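You operate a simulated robot arm through the tools that you are given. There is no shell and no other tool.

You are at the controls of a simulated robot arm. One attempt, no reset.

TASK
Load the yellow cartridge and start console and television.
Fine: the console stays off till the cartridge is in; use the button on the television; once the console is on, press the console button twice.

Only the result counts: the job must be done as asked and must still hold three seconds after the hand-in. Knocking over, shifting, dropping, spilling or breaking anything else fails it.

THE ROBOT
A 6-joint arm with a two-finger gripper, fixed in place. Base frame: the origin is on the floor under the middle of its stand, x ahead of it, y to its left, z up. Units: cm, degrees, N and s.
With the tool pointing down near the work surface it reaches from about 10 to 78 cm from the base axis. Its first joint turns from -166.0 to 166.0 degrees. Payload 2.45 kg.
The tool frame sits at the grasp point between the pads (the TCP): z along the fingers, y along the line on which they close. The tips reach 2.6 cm beyond it. The gripper opens to 9.6 cm; its body begins 6.9 cm behind the TCP.
Orientation is that of the tool frame in the base frame, as a unit quaternion [x, y, z, w]. With the fingers straight down and closing along the base's y, the tool's x points along the base's -x, its y along +y and its z along -z.

THE INTERFACE
- The arm moves only by the tool step_arm. Its argument "moves" is one flat list of numbers, 7 for each row, row after row: the shift along the tool's x, y, z in cm, then the turn, a rotation vector about the tool's x, y, z in degrees, then the gripper command, from -1 (shut) to 1 (fully open), values between in proportion. In form: [dx, dy, dz, rx, ry, rz, claw, dx, dy, dz, rx, ry, rz, claw, ...]. A call has 1 to 20 rows; each row shifts and turns the commanded pose from where the row before left it, along the tool's axes as they then stand. Rows are played at 5 a second. More than 5 cm and 8.6 degrees between two rows, or a gripper value outside its range, and nothing of the call is played. A pose out of reach is approached as far as the arm can. The call stops where the force on the tool passes 40 N (or 10 N more than at its start, if that is more) or the arm is blocked; 0.2 s more then pass. The fingers move at their own pace (about 11.99 cm/s each) and stop on an object; they squeeze with about 43 N. The grip force told is the motor's: it shows also when the fingers shut on nothing. Time passes only in rows, and 0.2 s behind the last, so rows that do not move let the fingers close. The reply holds the time, the measured pose of the TCP, the force on the tool along the base axes, the opening and the grip force, in the units named above and with some noise, with the torque about the TCP (base axes, N m) and any sound that the robot's microphone picked up.
- Cameras (640 x 400 px; columns grow to the right, rows downward): "scene" is fixed at [40.12, 64.99, 120.36]; the picture's right is [-0.87, -0.49, 0.00], its down [-0.35, 0.62, -0.71] and it looks along [0.35, -0.62, -0.71] (base axes); focal length 215 px, centre (320, 200). "wrist" rides on the gripper at [8.2, 0.3, -9.8] in the tool frame; the picture's right is [-0.04, 1.00, 0.00], its down [-0.73, -0.03, -0.68] and it looks along [-0.68, -0.03, 0.73] (tool axes); focal length 256 px, centre (320, 200). There is no depth. A picture from a camera that has moved, and an enlarged one, comes with that camera's place and axes in the base frame and with its lens.
- snapshot(camera): a new picture of that camera. It takes no simulated time.
- lift_body(by): slides the trunk up (or, below 0, down) by that many cm; the arm rides with it, the base frame stays. It gives what a move gives, with no picture.
- zoom(camera, box): a new picture of the part [left, top, right, bottom] of that camera's present view, enlarged. It takes no simulated time.
- sign_off(): hands the job in; it is judged then, once.

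Nothing tells you positions but the pictures and the camera data. Unless the task says otherwise, let go and move clear before handing in.

The tools are called after "Emit:" as a command line: name --argument value ..., lists and objects as JSON in quotes. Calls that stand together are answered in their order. step_arm: Moves the arm, as the interface text tells. Its arguments: {"type":"object","properties":{"moves":{"type":"array"}},"required":["moves"]} The other tools are called the same way: lift_body (by) moves the trunk up or down; snapshot (camera) takes a picture; zoom (camera, box) takes an enlarged picture of a part of a camera's view; sign_off () hands the job in.

At the start:

```text
t: 0.0
position: [50.81, -10.63, 92.14]
ee_rot: [0.0, 1.0, 0.0, 0.001]
ft_force: [-0.7, 0.8, 0.8]
ft_torque: [-0.03, 0.01, 0.01]
gripper_width: 9.61
finger_force: 0.1
trunk travel left (down, up): [-8.7, 6.3]
```

scene: 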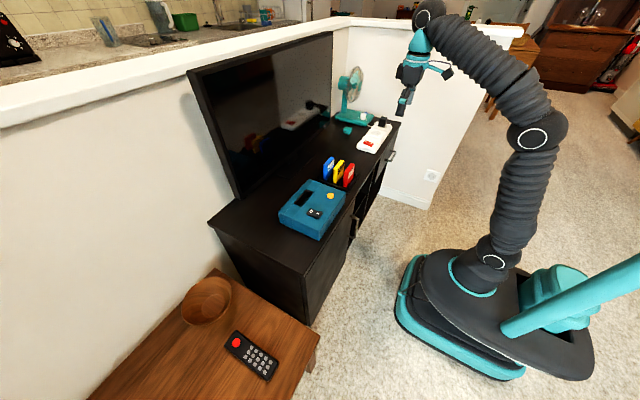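
wrist: 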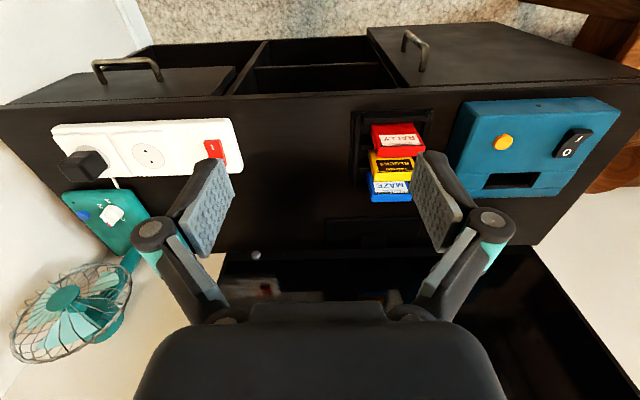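

I see a TV cabinet with a teal console, three cartridges (blue, yellow, red) in a holder, a power strip with a fan's plug, and a TV behind. I'll look closer before moving.

Emit:
zoom --camera "scene" --box '[260, 140, 380, 250]'

Emit:
zoom --camera "scene" --box '[320, 60, 420, 160]'

Emit:
zoom --camera "scene" --box '[180, 30, 340, 200]'

Emit:
zoom --camera "wrist" --box '[330, 80, 630, 260]'

Emit:
zoom --camera "wrist" --box '[0, 100, 300, 300]'

```text
3.64 times, centred on (320, 195) of scene
camera zoom: at [40.12, 64.99, 120.36], right [-0.87, -0.49, 0.0], down [-0.35, 0.62, -0.71], along [0.35, -0.62, -0.71], focal length 783 px, centre (320, 218)
```

zoom: 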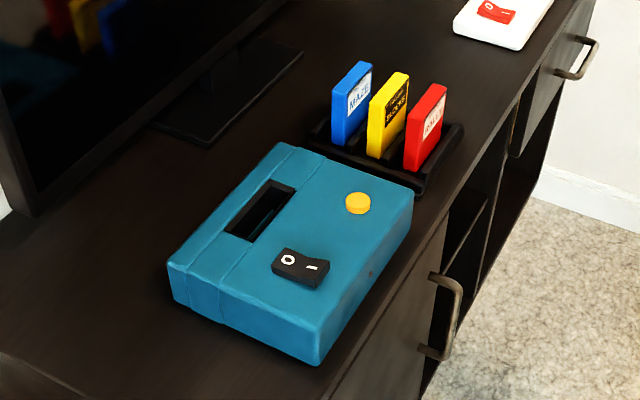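

```text
4.00 times, centred on (370, 110) of scene
camera zoom: at [40.12, 64.99, 120.36], right [-0.87, -0.49, 0.0], down [-0.35, 0.62, -0.71], along [0.35, -0.62, -0.71], focal length 861 px, centre (120, 560)
```

zoom: 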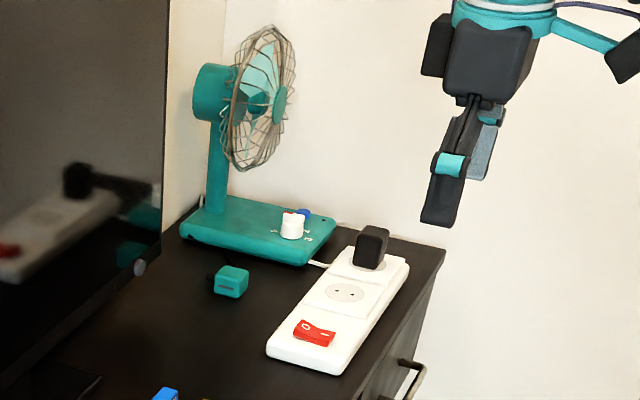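

```text
2.35 times, centred on (260, 115) of scene
camera zoom: at [40.12, 64.99, 120.36], right [-0.87, -0.49, 0.0], down [-0.35, 0.62, -0.71], along [0.35, -0.62, -0.71], focal length 507 px, centre (461, 400)
```

zoom: 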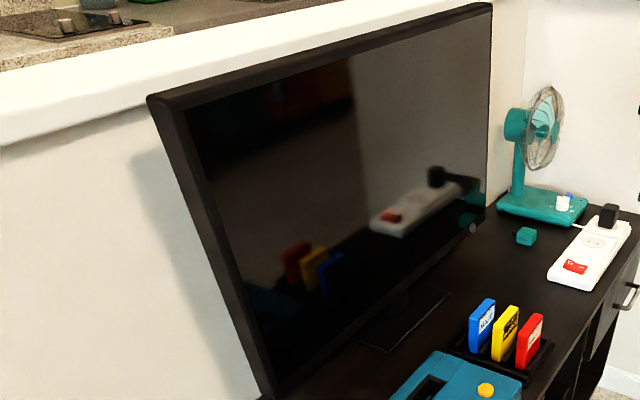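

```text
2.13 times, centred on (480, 170) of wrist
camera zoom: at [42.5, -10.38, 101.85], right [0.04, 1.0, 0.0], down [0.73, -0.03, 0.68], along [0.68, -0.03, -0.73], focal length 546 px, centre (-21, 264)
```

zoom: 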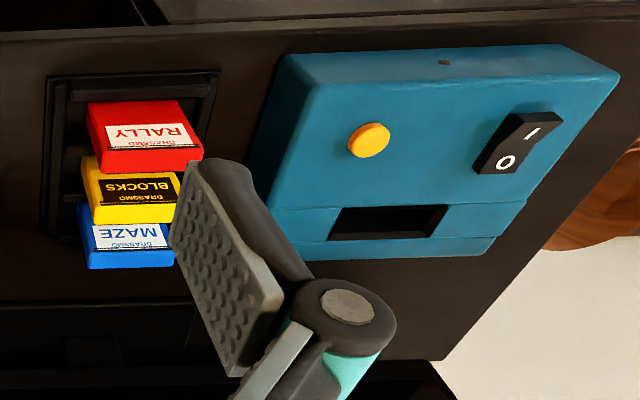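

```text
2.00 times, centred on (150, 200) of wrist
camera zoom: at [42.5, -10.38, 101.85], right [0.04, 1.0, 0.0], down [0.73, -0.03, 0.68], along [0.68, -0.03, -0.73], focal length 512 px, centre (660, 200)
```

zoom: 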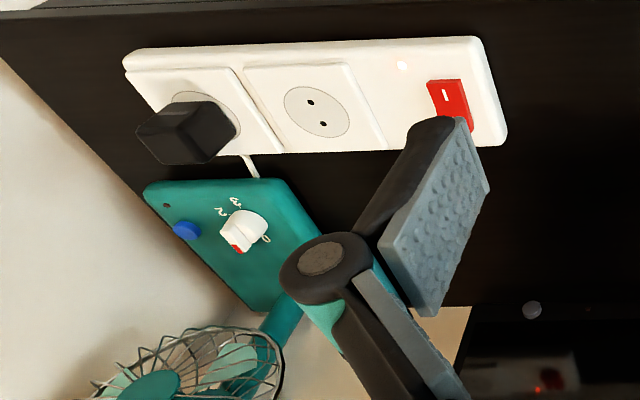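

The yellow console button comes out near (63.4, 15.9, 68.2) and the TV's button near (88.4, -26, 69.5). I'll take closer zooms to locate the cartridge, slot and rockers precisely.

Emit:
zoom --camera "scene" --box '[310, 145, 370, 195]'

Emit:
zoom --camera "scene" --box '[275, 175, 350, 245]'

Emit:
zoom --camera "wrist" --box '[340, 100, 440, 210]'

Emit:
zoom --camera "wrist" --box '[450, 90, 620, 200]'

Emit:
zoom --camera "wrist" --box '[180, 220, 480, 400]'

Emit:
zoom --camera "scene" --box '[300, 100, 400, 160]'

```text
8.00 times, centred on (340, 170) of scene
camera zoom: at [40.12, 64.99, 120.36], right [-0.87, -0.49, 0.0], down [-0.35, 0.62, -0.71], along [0.35, -0.62, -0.71], focal length 1722 px, centre (160, 440)
```

zoom: 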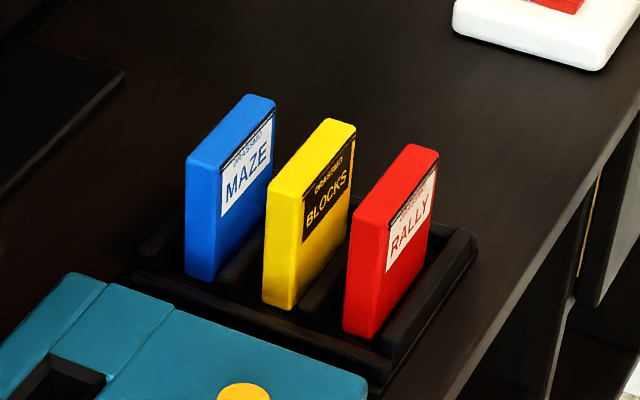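

```text
5.71 times, centred on (312, 210) of scene
camera zoom: at [40.12, 64.99, 120.36], right [-0.87, -0.49, 0.0], down [-0.35, 0.62, -0.71], along [0.35, -0.62, -0.71], focal length 1230 px, centre (363, 143)
```

zoom: 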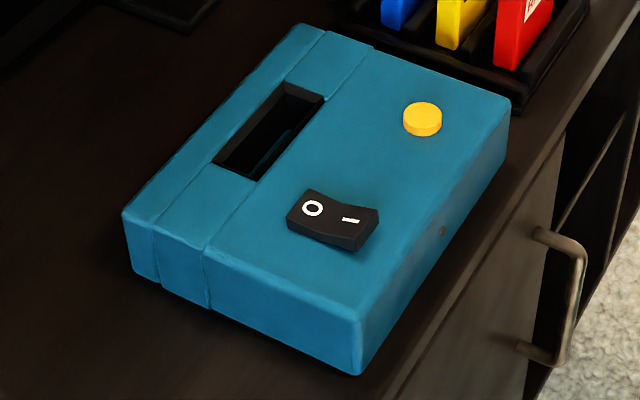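

```text
3.64 times, centred on (390, 155) of wrist
camera zoom: at [42.5, -10.38, 101.85], right [0.04, 1.0, 0.0], down [0.73, -0.03, 0.68], along [0.68, -0.03, -0.73], focal length 931 px, centre (66, 364)
```

zoom: 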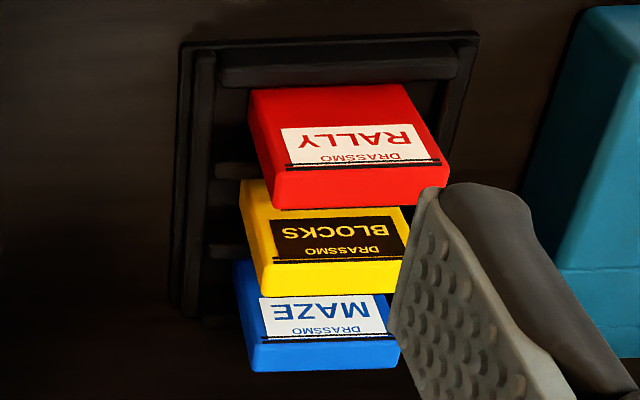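

```text
3.64 times, centred on (535, 145) of wrist
camera zoom: at [42.5, -10.38, 101.85], right [0.04, 1.0, 0.0], down [0.73, -0.03, 0.68], along [0.68, -0.03, -0.73], focal length 931 px, centre (-462, 400)
```

zoom: 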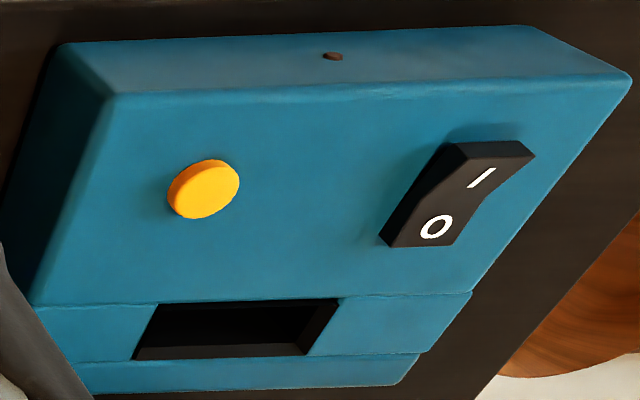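

```text
2.13 times, centred on (330, 310) of wrist
camera zoom: at [42.5, -10.38, 101.85], right [0.04, 1.0, 0.0], down [0.73, -0.03, 0.68], along [0.68, -0.03, -0.73], focal length 546 px, centre (299, -35)
```

zoom: 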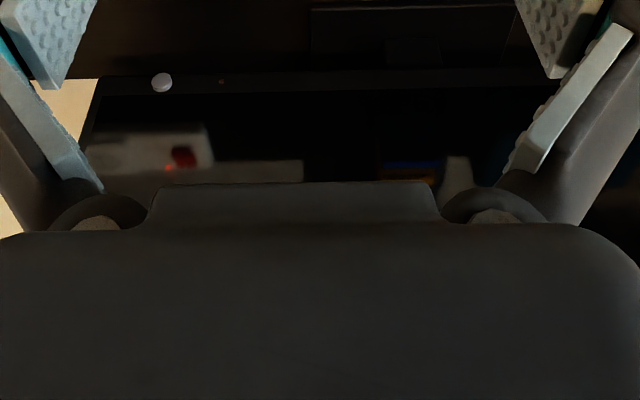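

```text
6.40 times, centred on (350, 130) of scene
camera zoom: at [40.12, 64.99, 120.36], right [-0.87, -0.49, 0.0], down [-0.35, 0.62, -0.71], along [0.35, -0.62, -0.71], focal length 1378 px, centre (128, 648)
```

zoom: 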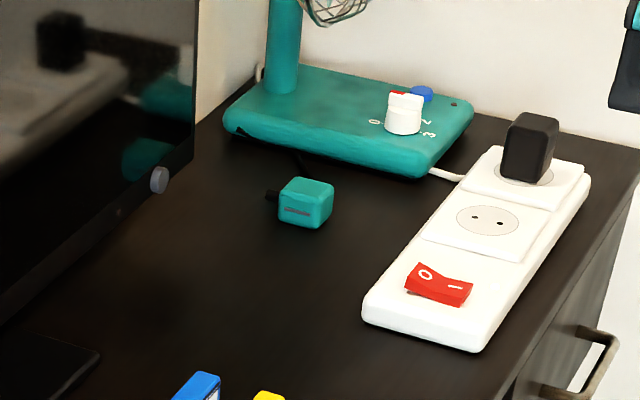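

The yellow cartridge's top is near (67.7, 0, 70.1), the slot near (71.2, 21, 67.8), the console rocker near (63.7, 26.1, 68.6). The cartridges are wide along y, so the present gripper orientation suits; I'll move above the yellow one and look again.

Emit:
step_arm --moves '[-2.8, 1.77, 1.5, 0, 0, 0, 1, -2.8, 1.77, 1.5, 0, 0, 0, 1, -2.8, 1.77, 1.5, 0, 0, 0, 1, -2.8, 1.77, 1.5, 0, 0, 0, 1, -2.8, 1.77, 1.5, 0, 0, 0, 1, -2.8, 1.77, 1.5, 0, 0, 0, 1, 0, 0, 0, 0, 0, 0, 1]'

Emit:
snapshot --camera "wrist"

Emit:
snapshot --camera "scene"

```text
t: 1.6
position: [67.62, -0.05, 83.15]
ee_rot: [0.001, 1.0, 0.0, 0.0]
ft_force: [-0.4, 0.2, -0.6]
ft_torque: [0.0, 0.05, 0.02]
gripper_width: 9.62
finger_force: 0.0
trunk travel left (down, up): [-8.7, 6.3]
```

```text
taken
camera wrist: at [59.28, 0.28, 92.94], right [0.04, 1.0, 0.0], down [0.73, -0.03, 0.68], along [0.68, -0.03, -0.73], focal length 256 px, centre (320, 200)
```

wrist: 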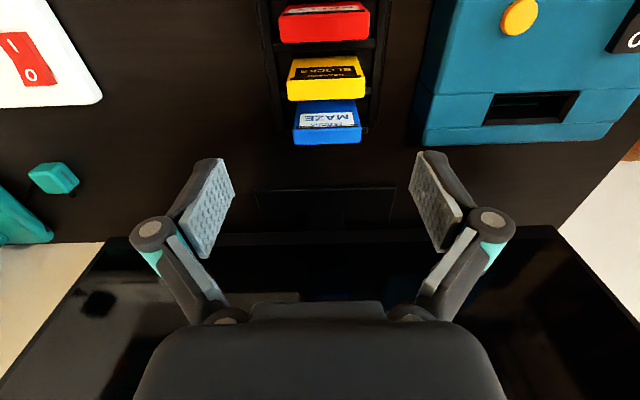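

```text
taken
```

scene: 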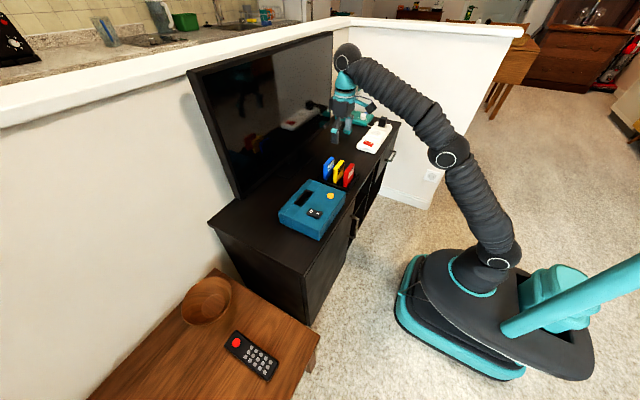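

I'm above the yellow cartridge with the fingers either side in y. I'll zoom to refine its position from this closer view.

Emit:
zoom --camera "wrist" --box '[250, 0, 400, 150]'

Emit:
zoom --camera "wrist" --box '[410, 0, 640, 160]'

Emit:
zoom --camera "scene" --box '[300, 90, 400, 190]'

```text
2.67 times, centred on (325, 75) of wrist
camera zoom: at [59.28, 0.28, 92.94], right [0.04, 1.0, 0.0], down [0.73, -0.03, 0.68], along [0.68, -0.03, -0.73], focal length 683 px, centre (307, 533)
```

zoom: 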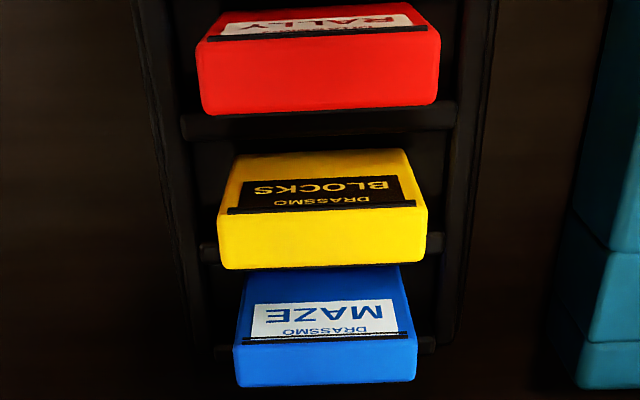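

```text
2.50 times, centred on (525, 80) of wrist
camera zoom: at [59.28, 0.28, 92.94], right [0.04, 1.0, 0.0], down [0.73, -0.03, 0.68], along [0.68, -0.03, -0.73], focal length 640 px, centre (-192, 500)
```

zoom: 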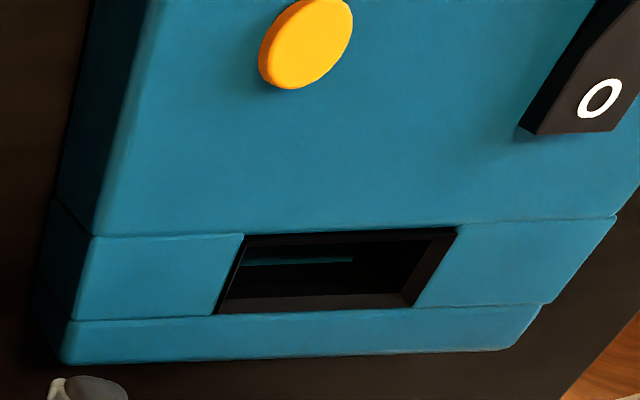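

```text
4.00 times, centred on (350, 140) of scene
camera zoom: at [40.12, 64.99, 120.36], right [-0.87, -0.49, 0.0], down [-0.35, 0.62, -0.71], along [0.35, -0.62, -0.71], focal length 861 px, centre (200, 440)
```

zoom: 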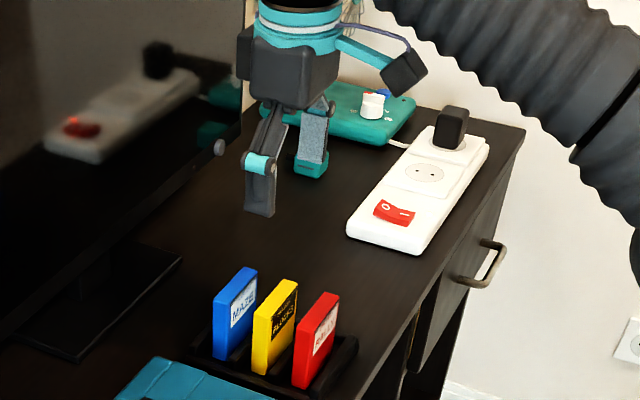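

The refined view puts the yellow cartridge's top centre at about (67.4, 0.45), about 6.6 cm wide and 1.8 cm thick. I'll shift slightly and come down partway, then check.

Emit:
step_arm --moves '[0.1, 0.2, 2, 0, 0, 0, 1, 0.1, 0.25, 2, 0, 0, 0, 1, 0, 0, 2, 0, 0, 0, 1, 0, 0, 2, 0, 0, 0, 1, 0, 0, 1, 0, 0, 0, 1, 0, 0, 0, 0, 0, 0, 1]'

Emit:
snapshot --camera "wrist"

Emit:
zoom --camera "scene" --box '[290, 110, 390, 200]'

```text
t: 3.0
position: [67.44, 0.41, 74.01]
ee_rot: [-0.001, 1.0, 0.0, 0.0]
ft_force: [-0.6, 0.2, 0.4]
ft_torque: [-0.02, 0.02, -0.03]
gripper_width: 9.59
finger_force: 0.0
trunk travel left (down, up): [-8.7, 6.3]
```

```text
taken
camera wrist: at [59.1, 0.68, 83.85], right [0.04, 1.0, 0.0], down [0.73, -0.03, 0.68], along [0.68, -0.03, -0.73], focal length 256 px, centre (320, 200)
```

wrist: 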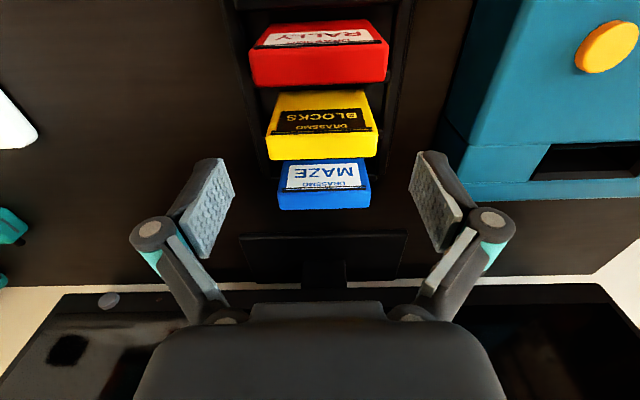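

```text
4.44 times, centred on (340, 155) of scene
camera zoom: at [40.12, 64.99, 120.36], right [-0.87, -0.49, 0.0], down [-0.35, 0.62, -0.71], along [0.35, -0.62, -0.71], focal length 957 px, centre (231, 400)
```

zoom: 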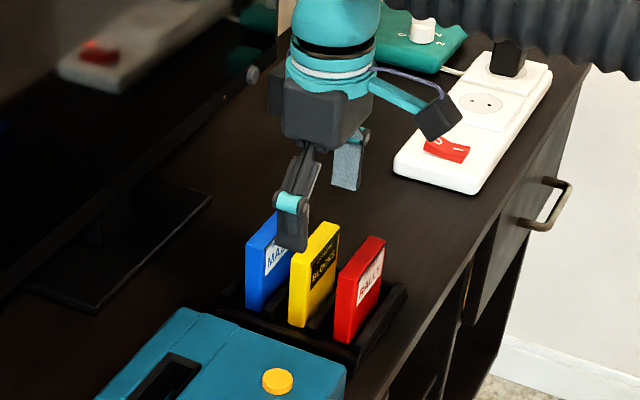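

The alignment agrees in both views (yellow at (67.4, 0.45), top z 70.1). I'll descend so the pads straddle the top of the yellow cartridge and then close.

Emit:
step_arm --moves '[0, 0, 1.2, 0, 0, 0, 1, 0, 0, 1.2, 0, 0, 0, 1, 0, 0, 1.2, 0, 0, 0, 1, 0, 0, 1.1, 0, 0, 0, 1, 0, 0, 0, 0, 0, 0, 1]'

Emit:
snapshot --camera "wrist"

Emit:
zoom --camera "scene" --box '[290, 110, 390, 200]'

```text
t: 4.2
position: [67.55, 0.47, 69.43]
ee_rot: [0.001, 1.0, -0.001, 0.001]
ft_force: [-0.6, -0.5, -0.3]
ft_torque: [0.05, 0.01, 0.01]
gripper_width: 9.6
finger_force: 0.0
trunk travel left (down, up): [-8.7, 6.3]
```

```text
taken
camera wrist: at [59.13, 0.71, 79.15], right [0.04, 1.0, 0.0], down [0.73, -0.03, 0.68], along [0.68, -0.03, -0.73], focal length 256 px, centre (320, 200)
```

wrist: 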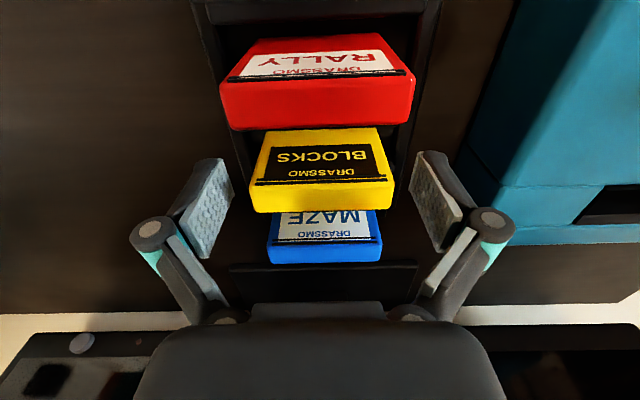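

```text
4.44 times, centred on (340, 155) of scene
camera zoom: at [40.12, 64.99, 120.36], right [-0.87, -0.49, 0.0], down [-0.35, 0.62, -0.71], along [0.35, -0.62, -0.71], focal length 957 px, centre (231, 400)
```

zoom: 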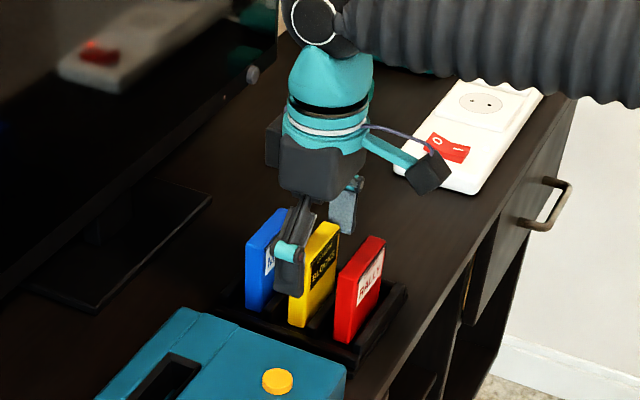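

The yellow top face is centred between the pads. Closing now.

Emit:
step_arm --moves '[0, 0, 0, 0, 0, 0, 0.5, 0, 0, 0, 0, 0, 0, 0.3, 0, 0, 0, 0, 0, 0, 0, 0, 0, 0, 0, 0, 0, -1, 0, 0, 0, 0, 0, 0, -1]'

Emit:
snapshot --camera "wrist"

```text
t: 5.4
position: [67.59, 0.46, 69.43]
ee_rot: [-0.001, 1.0, 0.0, 0.0]
ft_force: [0.7, 1.3, 2.8]
ft_torque: [0.16, 0.02, -0.01]
gripper_width: 6.68
finger_force: 43.2
trunk travel left (down, up): [-8.7, 6.3]
```

```text
taken
camera wrist: at [59.12, 0.71, 79.19], right [0.04, 1.0, 0.0], down [0.73, -0.03, 0.68], along [0.68, -0.03, -0.73], focal length 256 px, centre (320, 200)
```

wrist: 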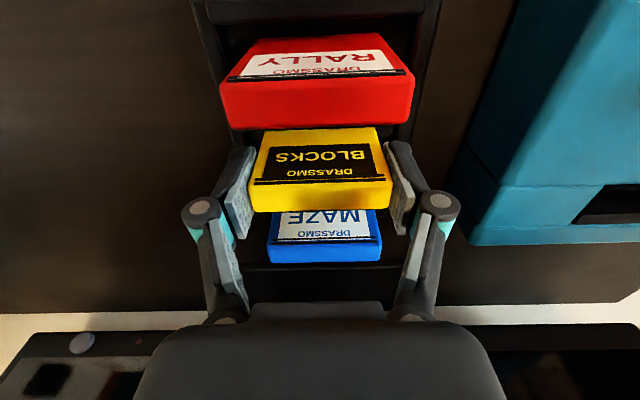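

Gripped at 6.68 cm wide with 43 N. I'll lift straight up.

Emit:
step_arm --moves '[0, 0, -0.8, 0, 0, 0, -1, 0, 0, -0.8, 0, 0, 0, -1, 0, 0, -1, 0, 0, 0, -1, 0, 0, -1.2, 0, 0, 0, -1, 0, 0, -1.5, 0, 0, 0, -1, 0, 0, -2, 0, 0, 0, -1, 0, 0, -2, 0, 0, 0, -1, 0, 0, -2, 0, 0, 0, -1, 0, 0, -1.7, 0, 0, 0, -1, 0, 0, 0, 0, 0, 0, -1]'

Emit:
snapshot --camera "wrist"

Emit:
zoom --camera "scene" --box '[270, 90, 390, 250]'

```text
t: 7.6
position: [67.5, 0.38, 82.38]
ee_rot: [0.0, 1.0, 0.001, 0.0]
ft_force: [-0.6, 0.2, -1.1]
ft_torque: [-0.01, 0.02, -0.04]
gripper_width: 6.72
finger_force: 43.2
trunk travel left (down, up): [-8.7, 6.3]
```

```text
taken
camera wrist: at [59.15, 0.69, 92.15], right [0.04, 1.0, 0.0], down [0.73, -0.03, 0.68], along [0.68, -0.03, -0.73], focal length 256 px, centre (320, 200)
```

wrist: 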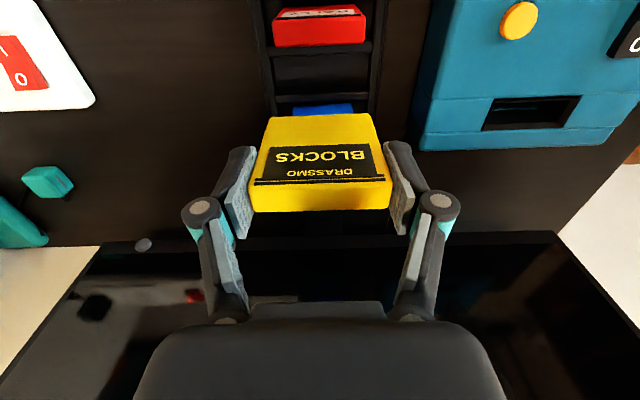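

```text
2.50 times, centred on (330, 170) of scene
camera zoom: at [40.12, 64.99, 120.36], right [-0.87, -0.49, 0.0], down [-0.35, 0.62, -0.71], along [0.35, -0.62, -0.71], focal length 538 px, centre (295, 275)
```

zoom: 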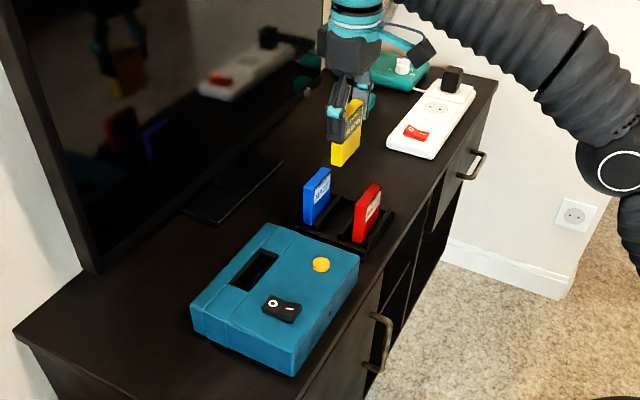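

The yellow cartridge is out cleanly, red and blue still in the holder. It hangs about 6.2 cm below the TCP; I'll carry it above the console slot.

Emit:
step_arm --moves '[-0.4, 2.3, 0, 0, 0, 0, -1, -0.4, 2.3, 0, 0, 0, 0, -1, -0.4, 2.3, 0, 0, 0, 0, -1, -0.4, 2.3, 0, 0, 0, 0, -1, -0.4, 2.3, 0, 0, 0, 0, -1, -0.4, 2.3, 0, 0, 0, 0, -1, -0.4, 2.3, 0, 0, 0, 0, -1, -0.4, 2.3, 0, 0, 0, 0, -1, -0.3, 2.1, 0, 0, 0, 0, -1, 0, 0, 0, 0, 0, 0, -1]'

Emit:
snapshot --camera "wrist"

Emit:
zoom --camera "wrist" --box '[220, 20, 420, 160]'

Emit:
zoom --camera "scene" --box '[260, 90, 380, 250]'

```text
t: 9.8
position: [68.08, 20.16, 79.72]
ee_rot: [0.0, 1.0, 0.0, 0.001]
ft_force: [-1.0, -0.2, -0.5]
ft_torque: [0.0, -0.02, 0.02]
gripper_width: 6.71
finger_force: 43.1
out of reach, approached as far as the arm can: row 4, 5, 6, 7, 8, 9
trunk travel left (down, up): [-8.7, 6.3]
```

```text
taken
camera wrist: at [59.72, 20.45, 89.5], right [0.04, 1.0, 0.0], down [0.73, -0.03, 0.68], along [0.68, -0.03, -0.73], focal length 256 px, centre (320, 200)
```

wrist: 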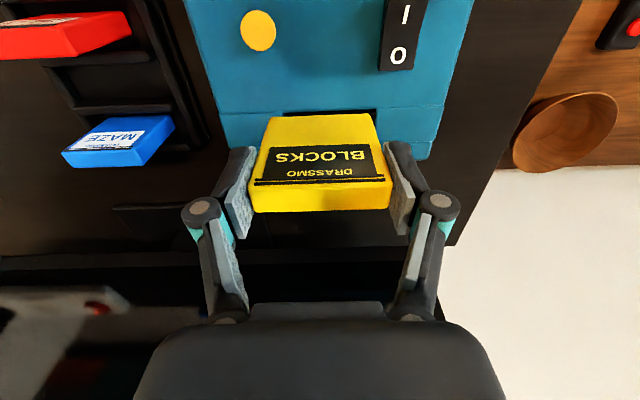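

```text
2.86 times, centred on (320, 90) of wrist
camera zoom: at [59.72, 20.45, 89.5], right [0.04, 1.0, 0.0], down [0.73, -0.03, 0.68], along [0.68, -0.03, -0.73], focal length 731 px, centre (320, 514)
```

zoom: 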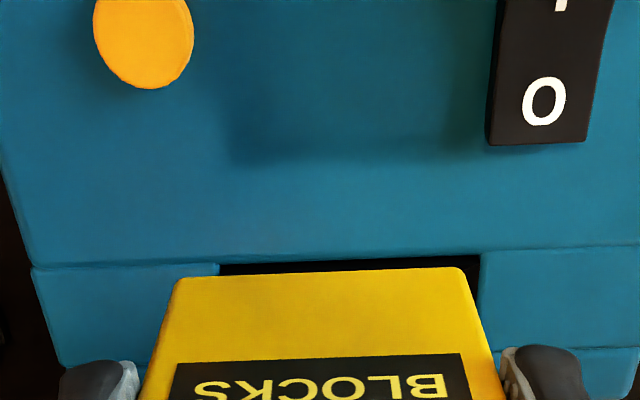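

```text
2.50 times, centred on (320, 170) of scene
camera zoom: at [40.12, 64.99, 120.36], right [-0.87, -0.49, 0.0], down [-0.35, 0.62, -0.71], along [0.35, -0.62, -0.71], focal length 538 px, centre (320, 275)
```

zoom: 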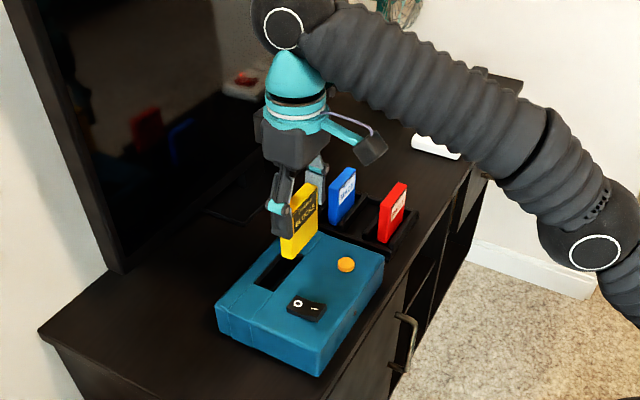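

The arm ran out of reach at that height, stopping at (68.1, 20.2, 79.7). Raising the trunk will put the slot in reach, so I'll lift it by 6 cm first.

Emit:
lift_body --by 6

```text
t: 10.8
position: [68.11, 20.22, 85.7]
ee_rot: [0.0, 1.0, 0.0, 0.001]
ft_force: [0.6, -0.1, -1.2]
ft_torque: [0.01, 0.01, 0.01]
gripper_width: 6.71
finger_force: 42.8
trunk travel left (down, up): [-14.7, 0.3]
```

The trunk is up 6 cm with the cartridge still held. I'll lower a little first to learn where the commanded pose stands.

Emit:
step_arm --moves '[0, 0, 2, 0, 0, 0, -1, 0, 0, 2, 0, 0, 0, -1, 0, 0, 0, 0, 0, 0, -1]'

```text
t: 11.6
position: [68.1, 20.01, 81.66]
ee_rot: [0.0, 1.0, 0.0, 0.001]
ft_force: [-0.7, 0.0, -0.6]
ft_torque: [0.04, 0.01, 0.0]
gripper_width: 6.72
finger_force: 43.0
trunk travel left (down, up): [-14.7, 0.3]
```

The commanded pose follows the real one. I'll move over the slot centre (70.95, 20.92) at z 79.

Emit:
step_arm --moves '[-0.9, 0.3, 0.9, 0, 0, 0, -1, -1, 0.3, 0.9, 0, 0, 0, -1, -0.95, 0.3, 0.8, 0, 0, 0, -1, 0, 0, 0, 0, 0, 0, -1]'

Emit:
zoom --camera "wrist" --box '[220, 20, 420, 160]'

Emit:
zoom --camera "scene" --box '[275, 145, 355, 235]'

```text
t: 12.6
position: [71.04, 21.07, 79.08]
ee_rot: [-0.001, 1.0, 0.0, 0.001]
ft_force: [0.2, 0.1, -0.7]
ft_torque: [0.02, -0.02, 0.0]
gripper_width: 6.7
finger_force: 43.0
trunk travel left (down, up): [-14.7, 0.3]
```

```text
2.86 times, centred on (320, 90) of wrist
camera zoom: at [62.58, 21.3, 88.93], right [0.04, 1.0, 0.0], down [0.73, -0.03, 0.68], along [0.68, -0.03, -0.73], focal length 731 px, centre (320, 514)
```

zoom: 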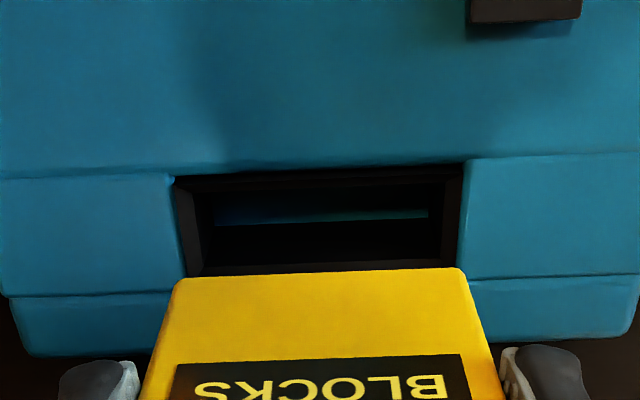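

```text
4.44 times, centred on (315, 190) of scene
camera zoom: at [40.12, 64.99, 120.36], right [-0.87, -0.49, 0.0], down [-0.35, 0.62, -0.71], along [0.35, -0.62, -0.71], focal length 957 px, centre (342, 244)
```

zoom: 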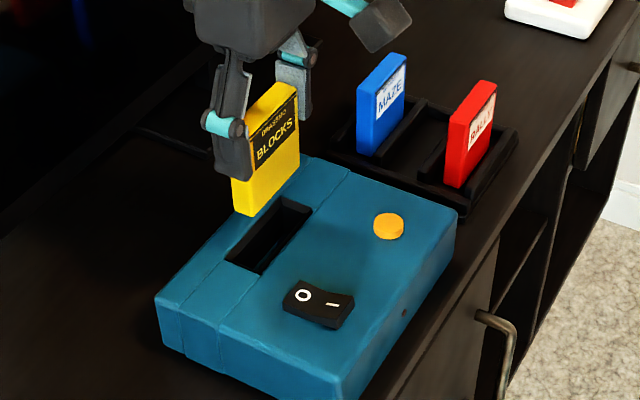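

I can see the slot with a chamfered rim just in front of the cartridge's lower edge. Zooming tighter to get its inner hole centre.

Emit:
zoom --camera "wrist" --box '[265, 65, 375, 135]'

Emit:
zoom --camera "scene" --box '[290, 180, 320, 210]'

```text
5.71 times, centred on (320, 100) of wrist
camera zoom: at [62.58, 21.3, 88.93], right [0.04, 1.0, 0.0], down [0.73, -0.03, 0.68], along [0.68, -0.03, -0.73], focal length 1463 px, centre (320, 771)
```

zoom: 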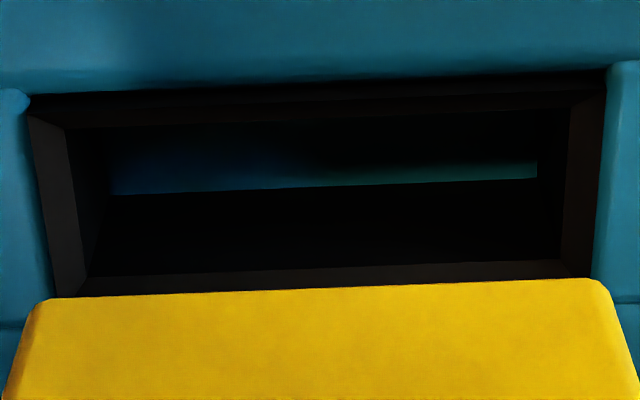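

```text
13.33 times, centred on (305, 195) of scene
camera zoom: at [40.12, 64.99, 120.36], right [-0.87, -0.49, 0.0], down [-0.35, 0.62, -0.71], along [0.35, -0.62, -0.71], focal length 2871 px, centre (520, 267)
```

zoom: 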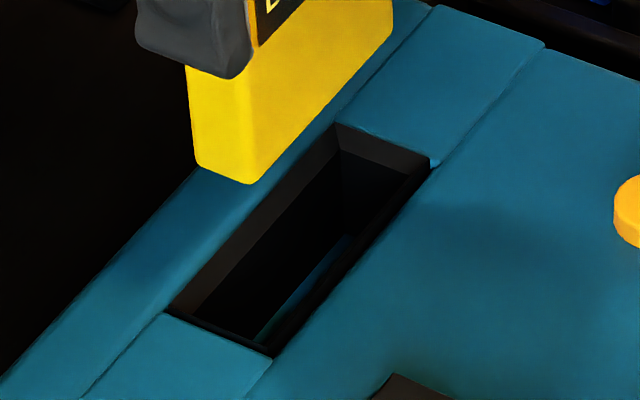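

The inner slot hole is centred at about (71.1, 20.92), 2.3 × 7.2 cm, against a cartridge of about 1.8 × 6.7. I'll shift slightly and lower to just above the rim to check alignment.

Emit:
step_arm --moves '[0, -0.1, 1, 0, 0, 0, -1, 0, 0, 1, 0, 0, 0, -1, 0, 0, 1, 0, 0, 0, -1, 0, 0, 0.5, 0, 0, 0, -1, 0, 0, 0, 0, 0, 0, -1]'

Emit:
zoom --camera "wrist" --box '[250, 60, 400, 160]'

Emit:
zoom --camera "scene" --box '[285, 165, 335, 215]'

```text
t: 13.8
position: [70.99, 20.78, 75.5]
ee_rot: [0.0, 1.0, -0.001, 0.001]
ft_force: [0.0, 0.2, -0.6]
ft_torque: [-0.01, 0.01, -0.01]
gripper_width: 6.69
finger_force: 43.1
trunk travel left (down, up): [-14.7, 0.3]
```

```text
4.00 times, centred on (325, 110) of wrist
camera zoom: at [62.6, 21.2, 85.36], right [0.04, 1.0, 0.0], down [0.73, -0.03, 0.68], along [0.68, -0.03, -0.73], focal length 1024 px, centre (300, 560)
```

zoom: 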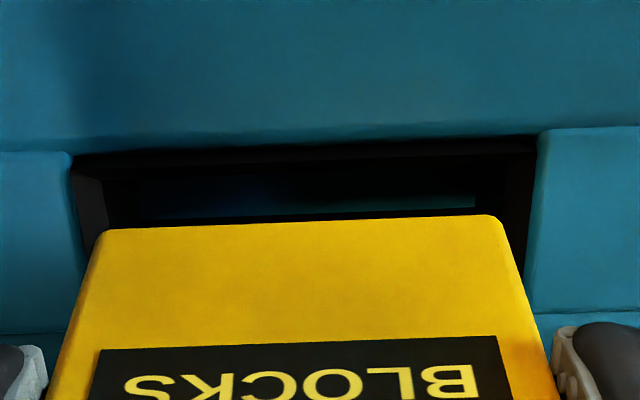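

```text
8.00 times, centred on (310, 190) of scene
camera zoom: at [40.12, 64.99, 120.36], right [-0.87, -0.49, 0.0], down [-0.35, 0.62, -0.71], along [0.35, -0.62, -0.71], focal length 1722 px, centre (400, 280)
```

zoom: 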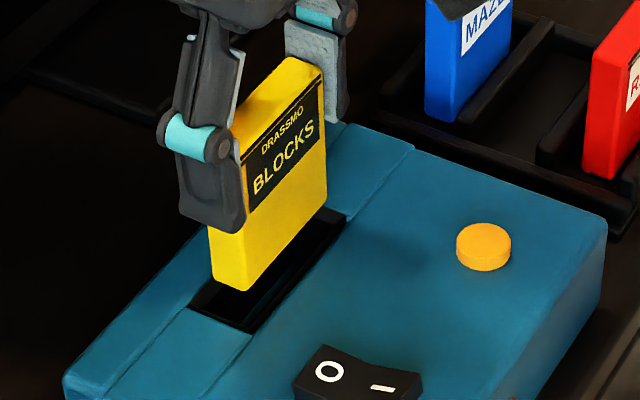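

The cartridge is centred to within about 0.15 cm of the slot. I'll correct by +0.15 in x and +0.12 in y and ease it down into the chamfer.

Emit:
step_arm --moves '[-0.15, 0.12, 0, 0, 0, 0, -1, 0, 0, 0.5, 0, 0, 0, -1, 0, 0, 0.5, 0, 0, 0, -1, 0, 0, 0.5, 0, 0, 0, -1, 0, 0, 0.4, 0, 0, 0, -1, 0, 0, 0, 0, 0, 0, -1]'

Emit:
zoom --camera "wrist" --box '[250, 60, 400, 160]'

Emit:
zoom --camera "scene" --box '[285, 165, 335, 215]'

```text
t: 15.2
position: [71.11, 21.05, 73.7]
ee_rot: [0.0, 1.0, 0.001, 0.001]
ft_force: [-0.4, -0.3, -0.2]
ft_torque: [-0.02, 0.01, 0.03]
gripper_width: 6.68
finger_force: 42.9
trunk travel left (down, up): [-14.7, 0.3]
```

```text
4.00 times, centred on (325, 110) of wrist
camera zoom: at [62.72, 21.33, 83.48], right [0.04, 1.0, 0.0], down [0.73, -0.03, 0.68], along [0.68, -0.03, -0.73], focal length 1024 px, centre (300, 560)
```

zoom: 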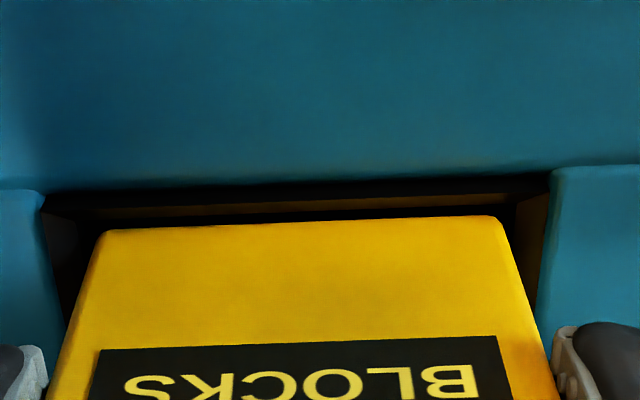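

```text
8.00 times, centred on (310, 190) of scene
camera zoom: at [40.12, 64.99, 120.36], right [-0.87, -0.49, 0.0], down [-0.35, 0.62, -0.71], along [0.35, -0.62, -0.71], focal length 1722 px, centre (400, 280)
```

zoom: 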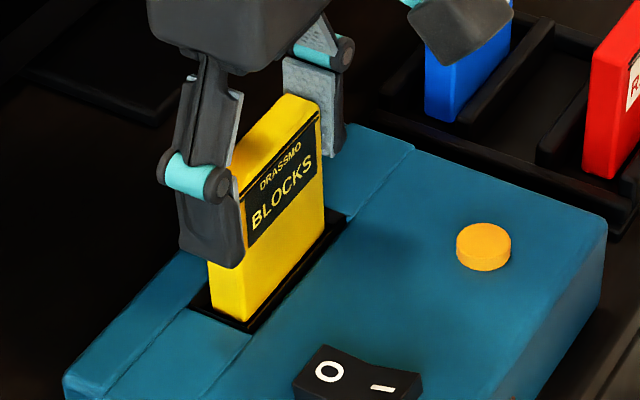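

The cartridge is at the rim with no contact force. Continuing down gently.

Emit:
step_arm --moves '[0, 0, 0.35, 0, 0, 0, -1, 0, 0, 0.35, 0, 0, 0, -1, 0, 0, 0.35, 0, 0, 0, -1, 0, 0, 0, 0, 0, 0, -1]'

Emit:
zoom --camera "scene" --box '[285, 165, 335, 215]'

Emit:
zoom --camera "wrist" --box '[250, 60, 400, 160]'

```text
t: 16.2
position: [71.15, 20.99, 72.66]
ee_rot: [0.0, 1.0, 0.001, 0.002]
ft_force: [-0.4, 0.4, -0.2]
ft_torque: [0.03, -0.02, 0.03]
gripper_width: 6.73
finger_force: 42.6
trunk travel left (down, up): [-14.7, 0.3]
```

```text
8.00 times, centred on (310, 190) of scene
camera zoom: at [40.12, 64.99, 120.36], right [-0.87, -0.49, 0.0], down [-0.35, 0.62, -0.71], along [0.35, -0.62, -0.71], focal length 1722 px, centre (400, 280)
```

zoom: 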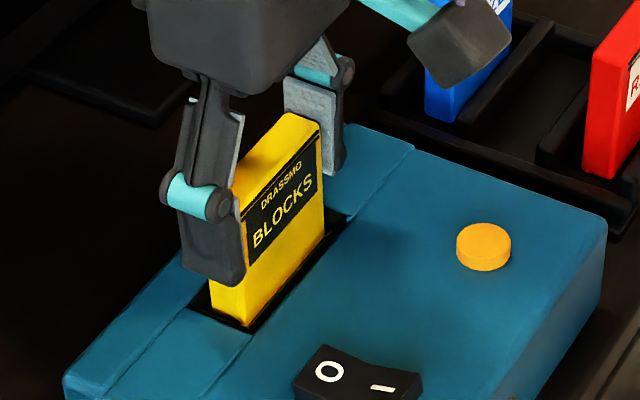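

```text
4.00 times, centred on (325, 110) of wrist
camera zoom: at [62.72, 21.36, 82.45], right [0.04, 1.0, 0.0], down [0.73, -0.03, 0.68], along [0.68, -0.03, -0.73], focal length 1024 px, centre (300, 560)
```

zoom: 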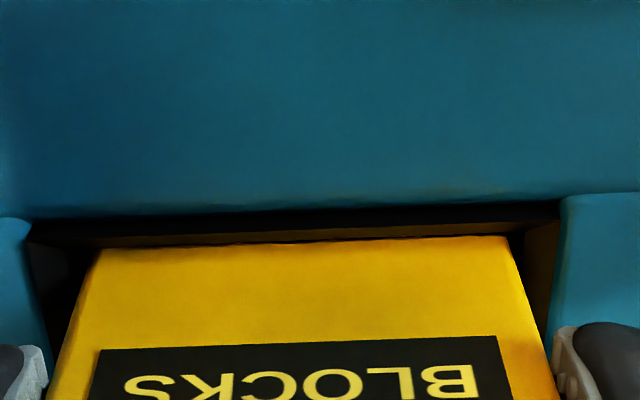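

The cartridge has entered the inner hole with no force. Continuing.

Emit:
step_arm --moves '[0, 0, 0.35, 0, 0, 0, -1, 0, 0, 0.35, 0, 0, 0, -1, 0, 0, 0.35, 0, 0, 0, -1, 0, 0, 0, 0, 0, 0, -1]'

Emit:
zoom --camera "scene" --box '[285, 165, 335, 215]'

```text
t: 17.2
position: [71.06, 21.06, 71.58]
ee_rot: [0.0, 1.0, 0.0, 0.0]
ft_force: [0.8, -0.8, -1.0]
ft_torque: [-0.05, -0.04, 0.01]
gripper_width: 6.69
finger_force: 43.4
trunk travel left (down, up): [-14.7, 0.3]
```

```text
8.00 times, centred on (310, 190) of scene
camera zoom: at [40.12, 64.99, 120.36], right [-0.87, -0.49, 0.0], down [-0.35, 0.62, -0.71], along [0.35, -0.62, -0.71], focal length 1722 px, centre (400, 280)
```

zoom: 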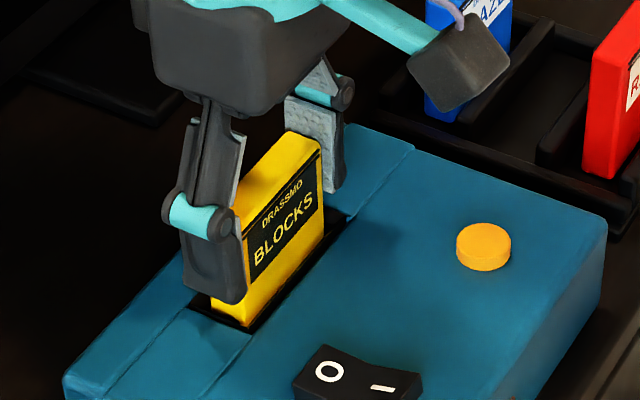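

No contact yet; the finger tips are about 1.2 cm above the console. I'll go down another 0.8 cm watching for force.

Emit:
step_arm --moves '[0, 0, 0.2, 0, 0, 0, -1, 0, 0, 0.2, 0, 0, 0, -1, 0, 0, 0.2, 0, 0, 0, -1, 0, 0, 0.2, 0, 0, 0, -1, 0, 0, 0, 0, 0, 0, -1]'

Emit:
zoom --camera "scene" --box '[285, 165, 335, 215]'

Emit:
snapshot --camera "wrist"

```text
t: 18.4
position: [71.1, 20.95, 70.79]
ee_rot: [0.0, 1.0, 0.001, 0.001]
ft_force: [-0.8, 0.0, -1.3]
ft_torque: [0.0, 0.0, 0.02]
gripper_width: 6.72
finger_force: 42.5
trunk travel left (down, up): [-14.7, 0.3]
```

```text
8.00 times, centred on (310, 190) of scene
camera zoom: at [40.12, 64.99, 120.36], right [-0.87, -0.49, 0.0], down [-0.35, 0.62, -0.71], along [0.35, -0.62, -0.71], focal length 1722 px, centre (400, 280)
```

zoom: 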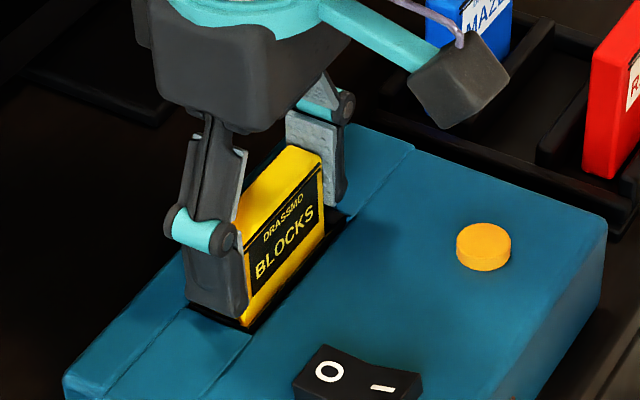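

```text
taken
camera wrist: at [62.72, 21.35, 80.63], right [0.04, 1.0, 0.0], down [0.73, -0.03, 0.68], along [0.68, -0.03, -0.73], focal length 256 px, centre (320, 200)
```

wrist: 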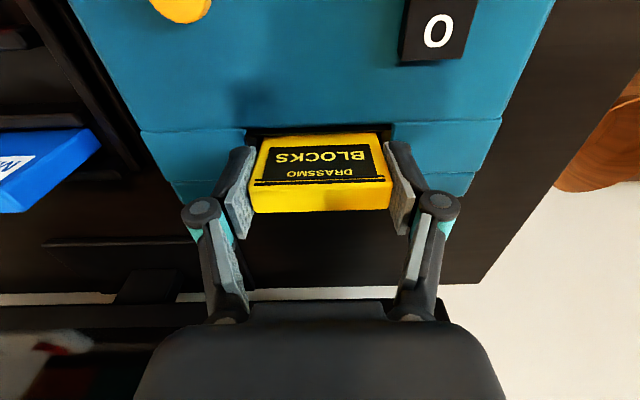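

Still no contact, with the cartridge about 3.3 cm deep and the tips almost at the console top. I'll release slightly, back up, and see where it settles before pressing it from above.

Emit:
step_arm --moves '[0, 0, 0, 0, 0, 0, 0.5, 0, 0, 0, 0, 0, 0, 0.7, 0, 0, -0.5, 0, 0, 0, 0.7, 0, 0, -1.5, 0, 0, 0, 0.7, 0, 0, -2, 0, 0, 0, 0.7, 0, 0, 0, 0, 0, 0, 0.7]'

Emit:
zoom --camera "scene" --box '[285, 165, 335, 215]'

Emit:
snapshot --camera "wrist"

```text
t: 19.8
position: [71.24, 21.03, 74.87]
ee_rot: [0.0, 1.0, 0.0, 0.001]
ft_force: [0.3, 0.6, -0.7]
ft_torque: [-0.01, 0.01, -0.06]
gripper_width: 8.15
finger_force: 0.0
trunk travel left (down, up): [-14.7, 0.3]
```

```text
8.00 times, centred on (310, 190) of scene
camera zoom: at [40.12, 64.99, 120.36], right [-0.87, -0.49, 0.0], down [-0.35, 0.62, -0.71], along [0.35, -0.62, -0.71], focal length 1722 px, centre (400, 280)
```

zoom: 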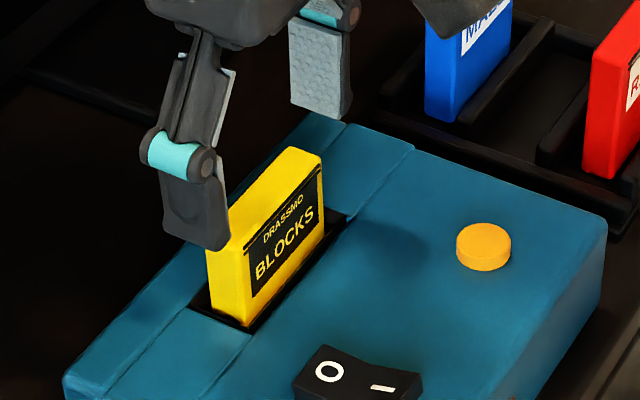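

```text
taken
camera wrist: at [62.78, 21.37, 84.63], right [0.04, 1.0, 0.0], down [0.73, -0.03, 0.68], along [0.68, -0.03, -0.73], focal length 256 px, centre (320, 200)
```

wrist: 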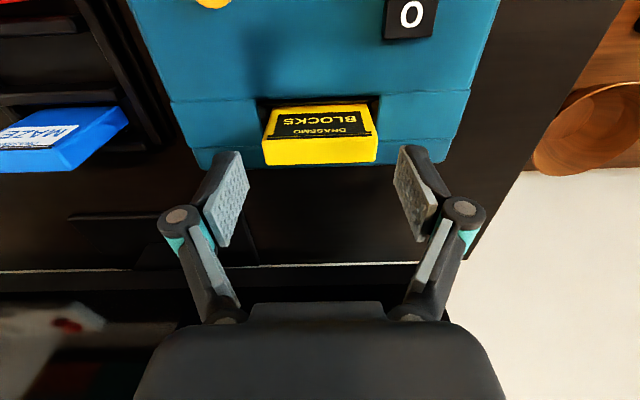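

The cartridge stays standing in the slot with its top near z 71.3. I'll rise a little, close the fingers and press down on its top to seat it.

Emit:
step_arm --moves '[0, 0, -1, 0, 0, 0, 0.7, 0, -0.1, 0, 0, 0, 0, -1, 0, 0, 0, 0, 0, 0, -1, 0, 0, 0, 0, 0, 0, -1]'

Emit:
snapshot --camera "wrist"

Emit:
zoom --camera "scene" --box '[285, 145, 335, 215]'

```text
t: 20.8
position: [71.15, 20.99, 75.88]
ee_rot: [0.0, 1.0, 0.0, 0.001]
ft_force: [-1.4, 1.3, 0.6]
ft_torque: [-0.02, 0.0, 0.02]
gripper_width: 0.0
finger_force: 28.8
trunk travel left (down, up): [-14.7, 0.3]
```

```text
taken
camera wrist: at [62.76, 21.26, 85.61], right [0.04, 1.0, 0.0], down [0.73, -0.03, 0.68], along [0.68, -0.03, -0.73], focal length 256 px, centre (320, 200)
```

wrist: 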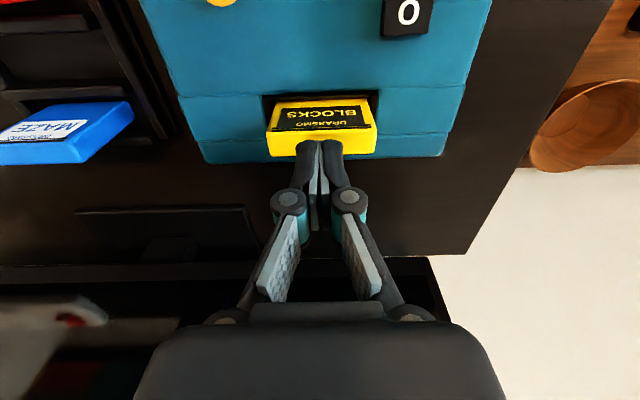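

```text
5.71 times, centred on (310, 180) of scene
camera zoom: at [40.12, 64.99, 120.36], right [-0.87, -0.49, 0.0], down [-0.35, 0.62, -0.71], along [0.35, -0.62, -0.71], focal length 1230 px, centre (377, 314)
```

zoom: 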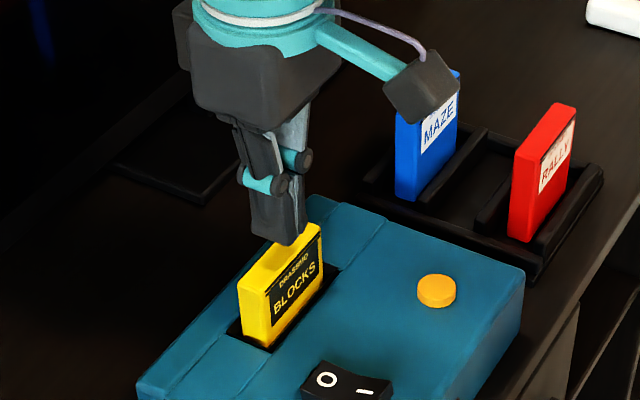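

The closed fingers are right above the cartridge's middle. Pressing down in small steps while watching the force.

Emit:
step_arm --moves '[0, 0, 0.4, 0, 0, 0, -1, 0, 0, 0.4, 0, 0, 0, -1, 0, 0, 0.3, 0, 0, 0, -1, 0, 0, 0.3, 0, 0, 0, -1, 0, 0, 0.2, 0, 0, 0, -1, 0, 0, 0.2, 0, 0, 0, -1, 0, 0, 0.1, 0, 0, 0, -1, 0, 0, 0, 0, 0, 0, -1]'

Emit:
zoom --camera "scene" --box '[285, 145, 335, 215]'

```text
t: 22.6
position: [71.08, 20.99, 74.14]
ee_rot: [0.0, 1.0, 0.001, 0.002]
ft_force: [1.4, 2.6, 16.4]
ft_torque: [0.05, -0.05, -0.01]
gripper_width: 0.63
finger_force: 29.0
trunk travel left (down, up): [-14.7, 0.3]
```

```text
5.71 times, centred on (310, 180) of scene
camera zoom: at [40.12, 64.99, 120.36], right [-0.87, -0.49, 0.0], down [-0.35, 0.62, -0.71], along [0.35, -0.62, -0.71], focal length 1230 px, centre (377, 314)
```

zoom: 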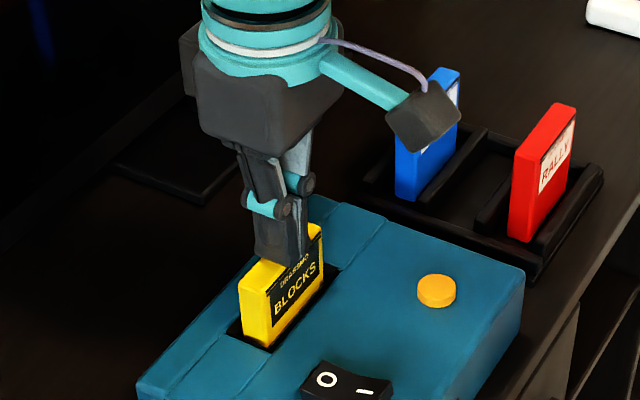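

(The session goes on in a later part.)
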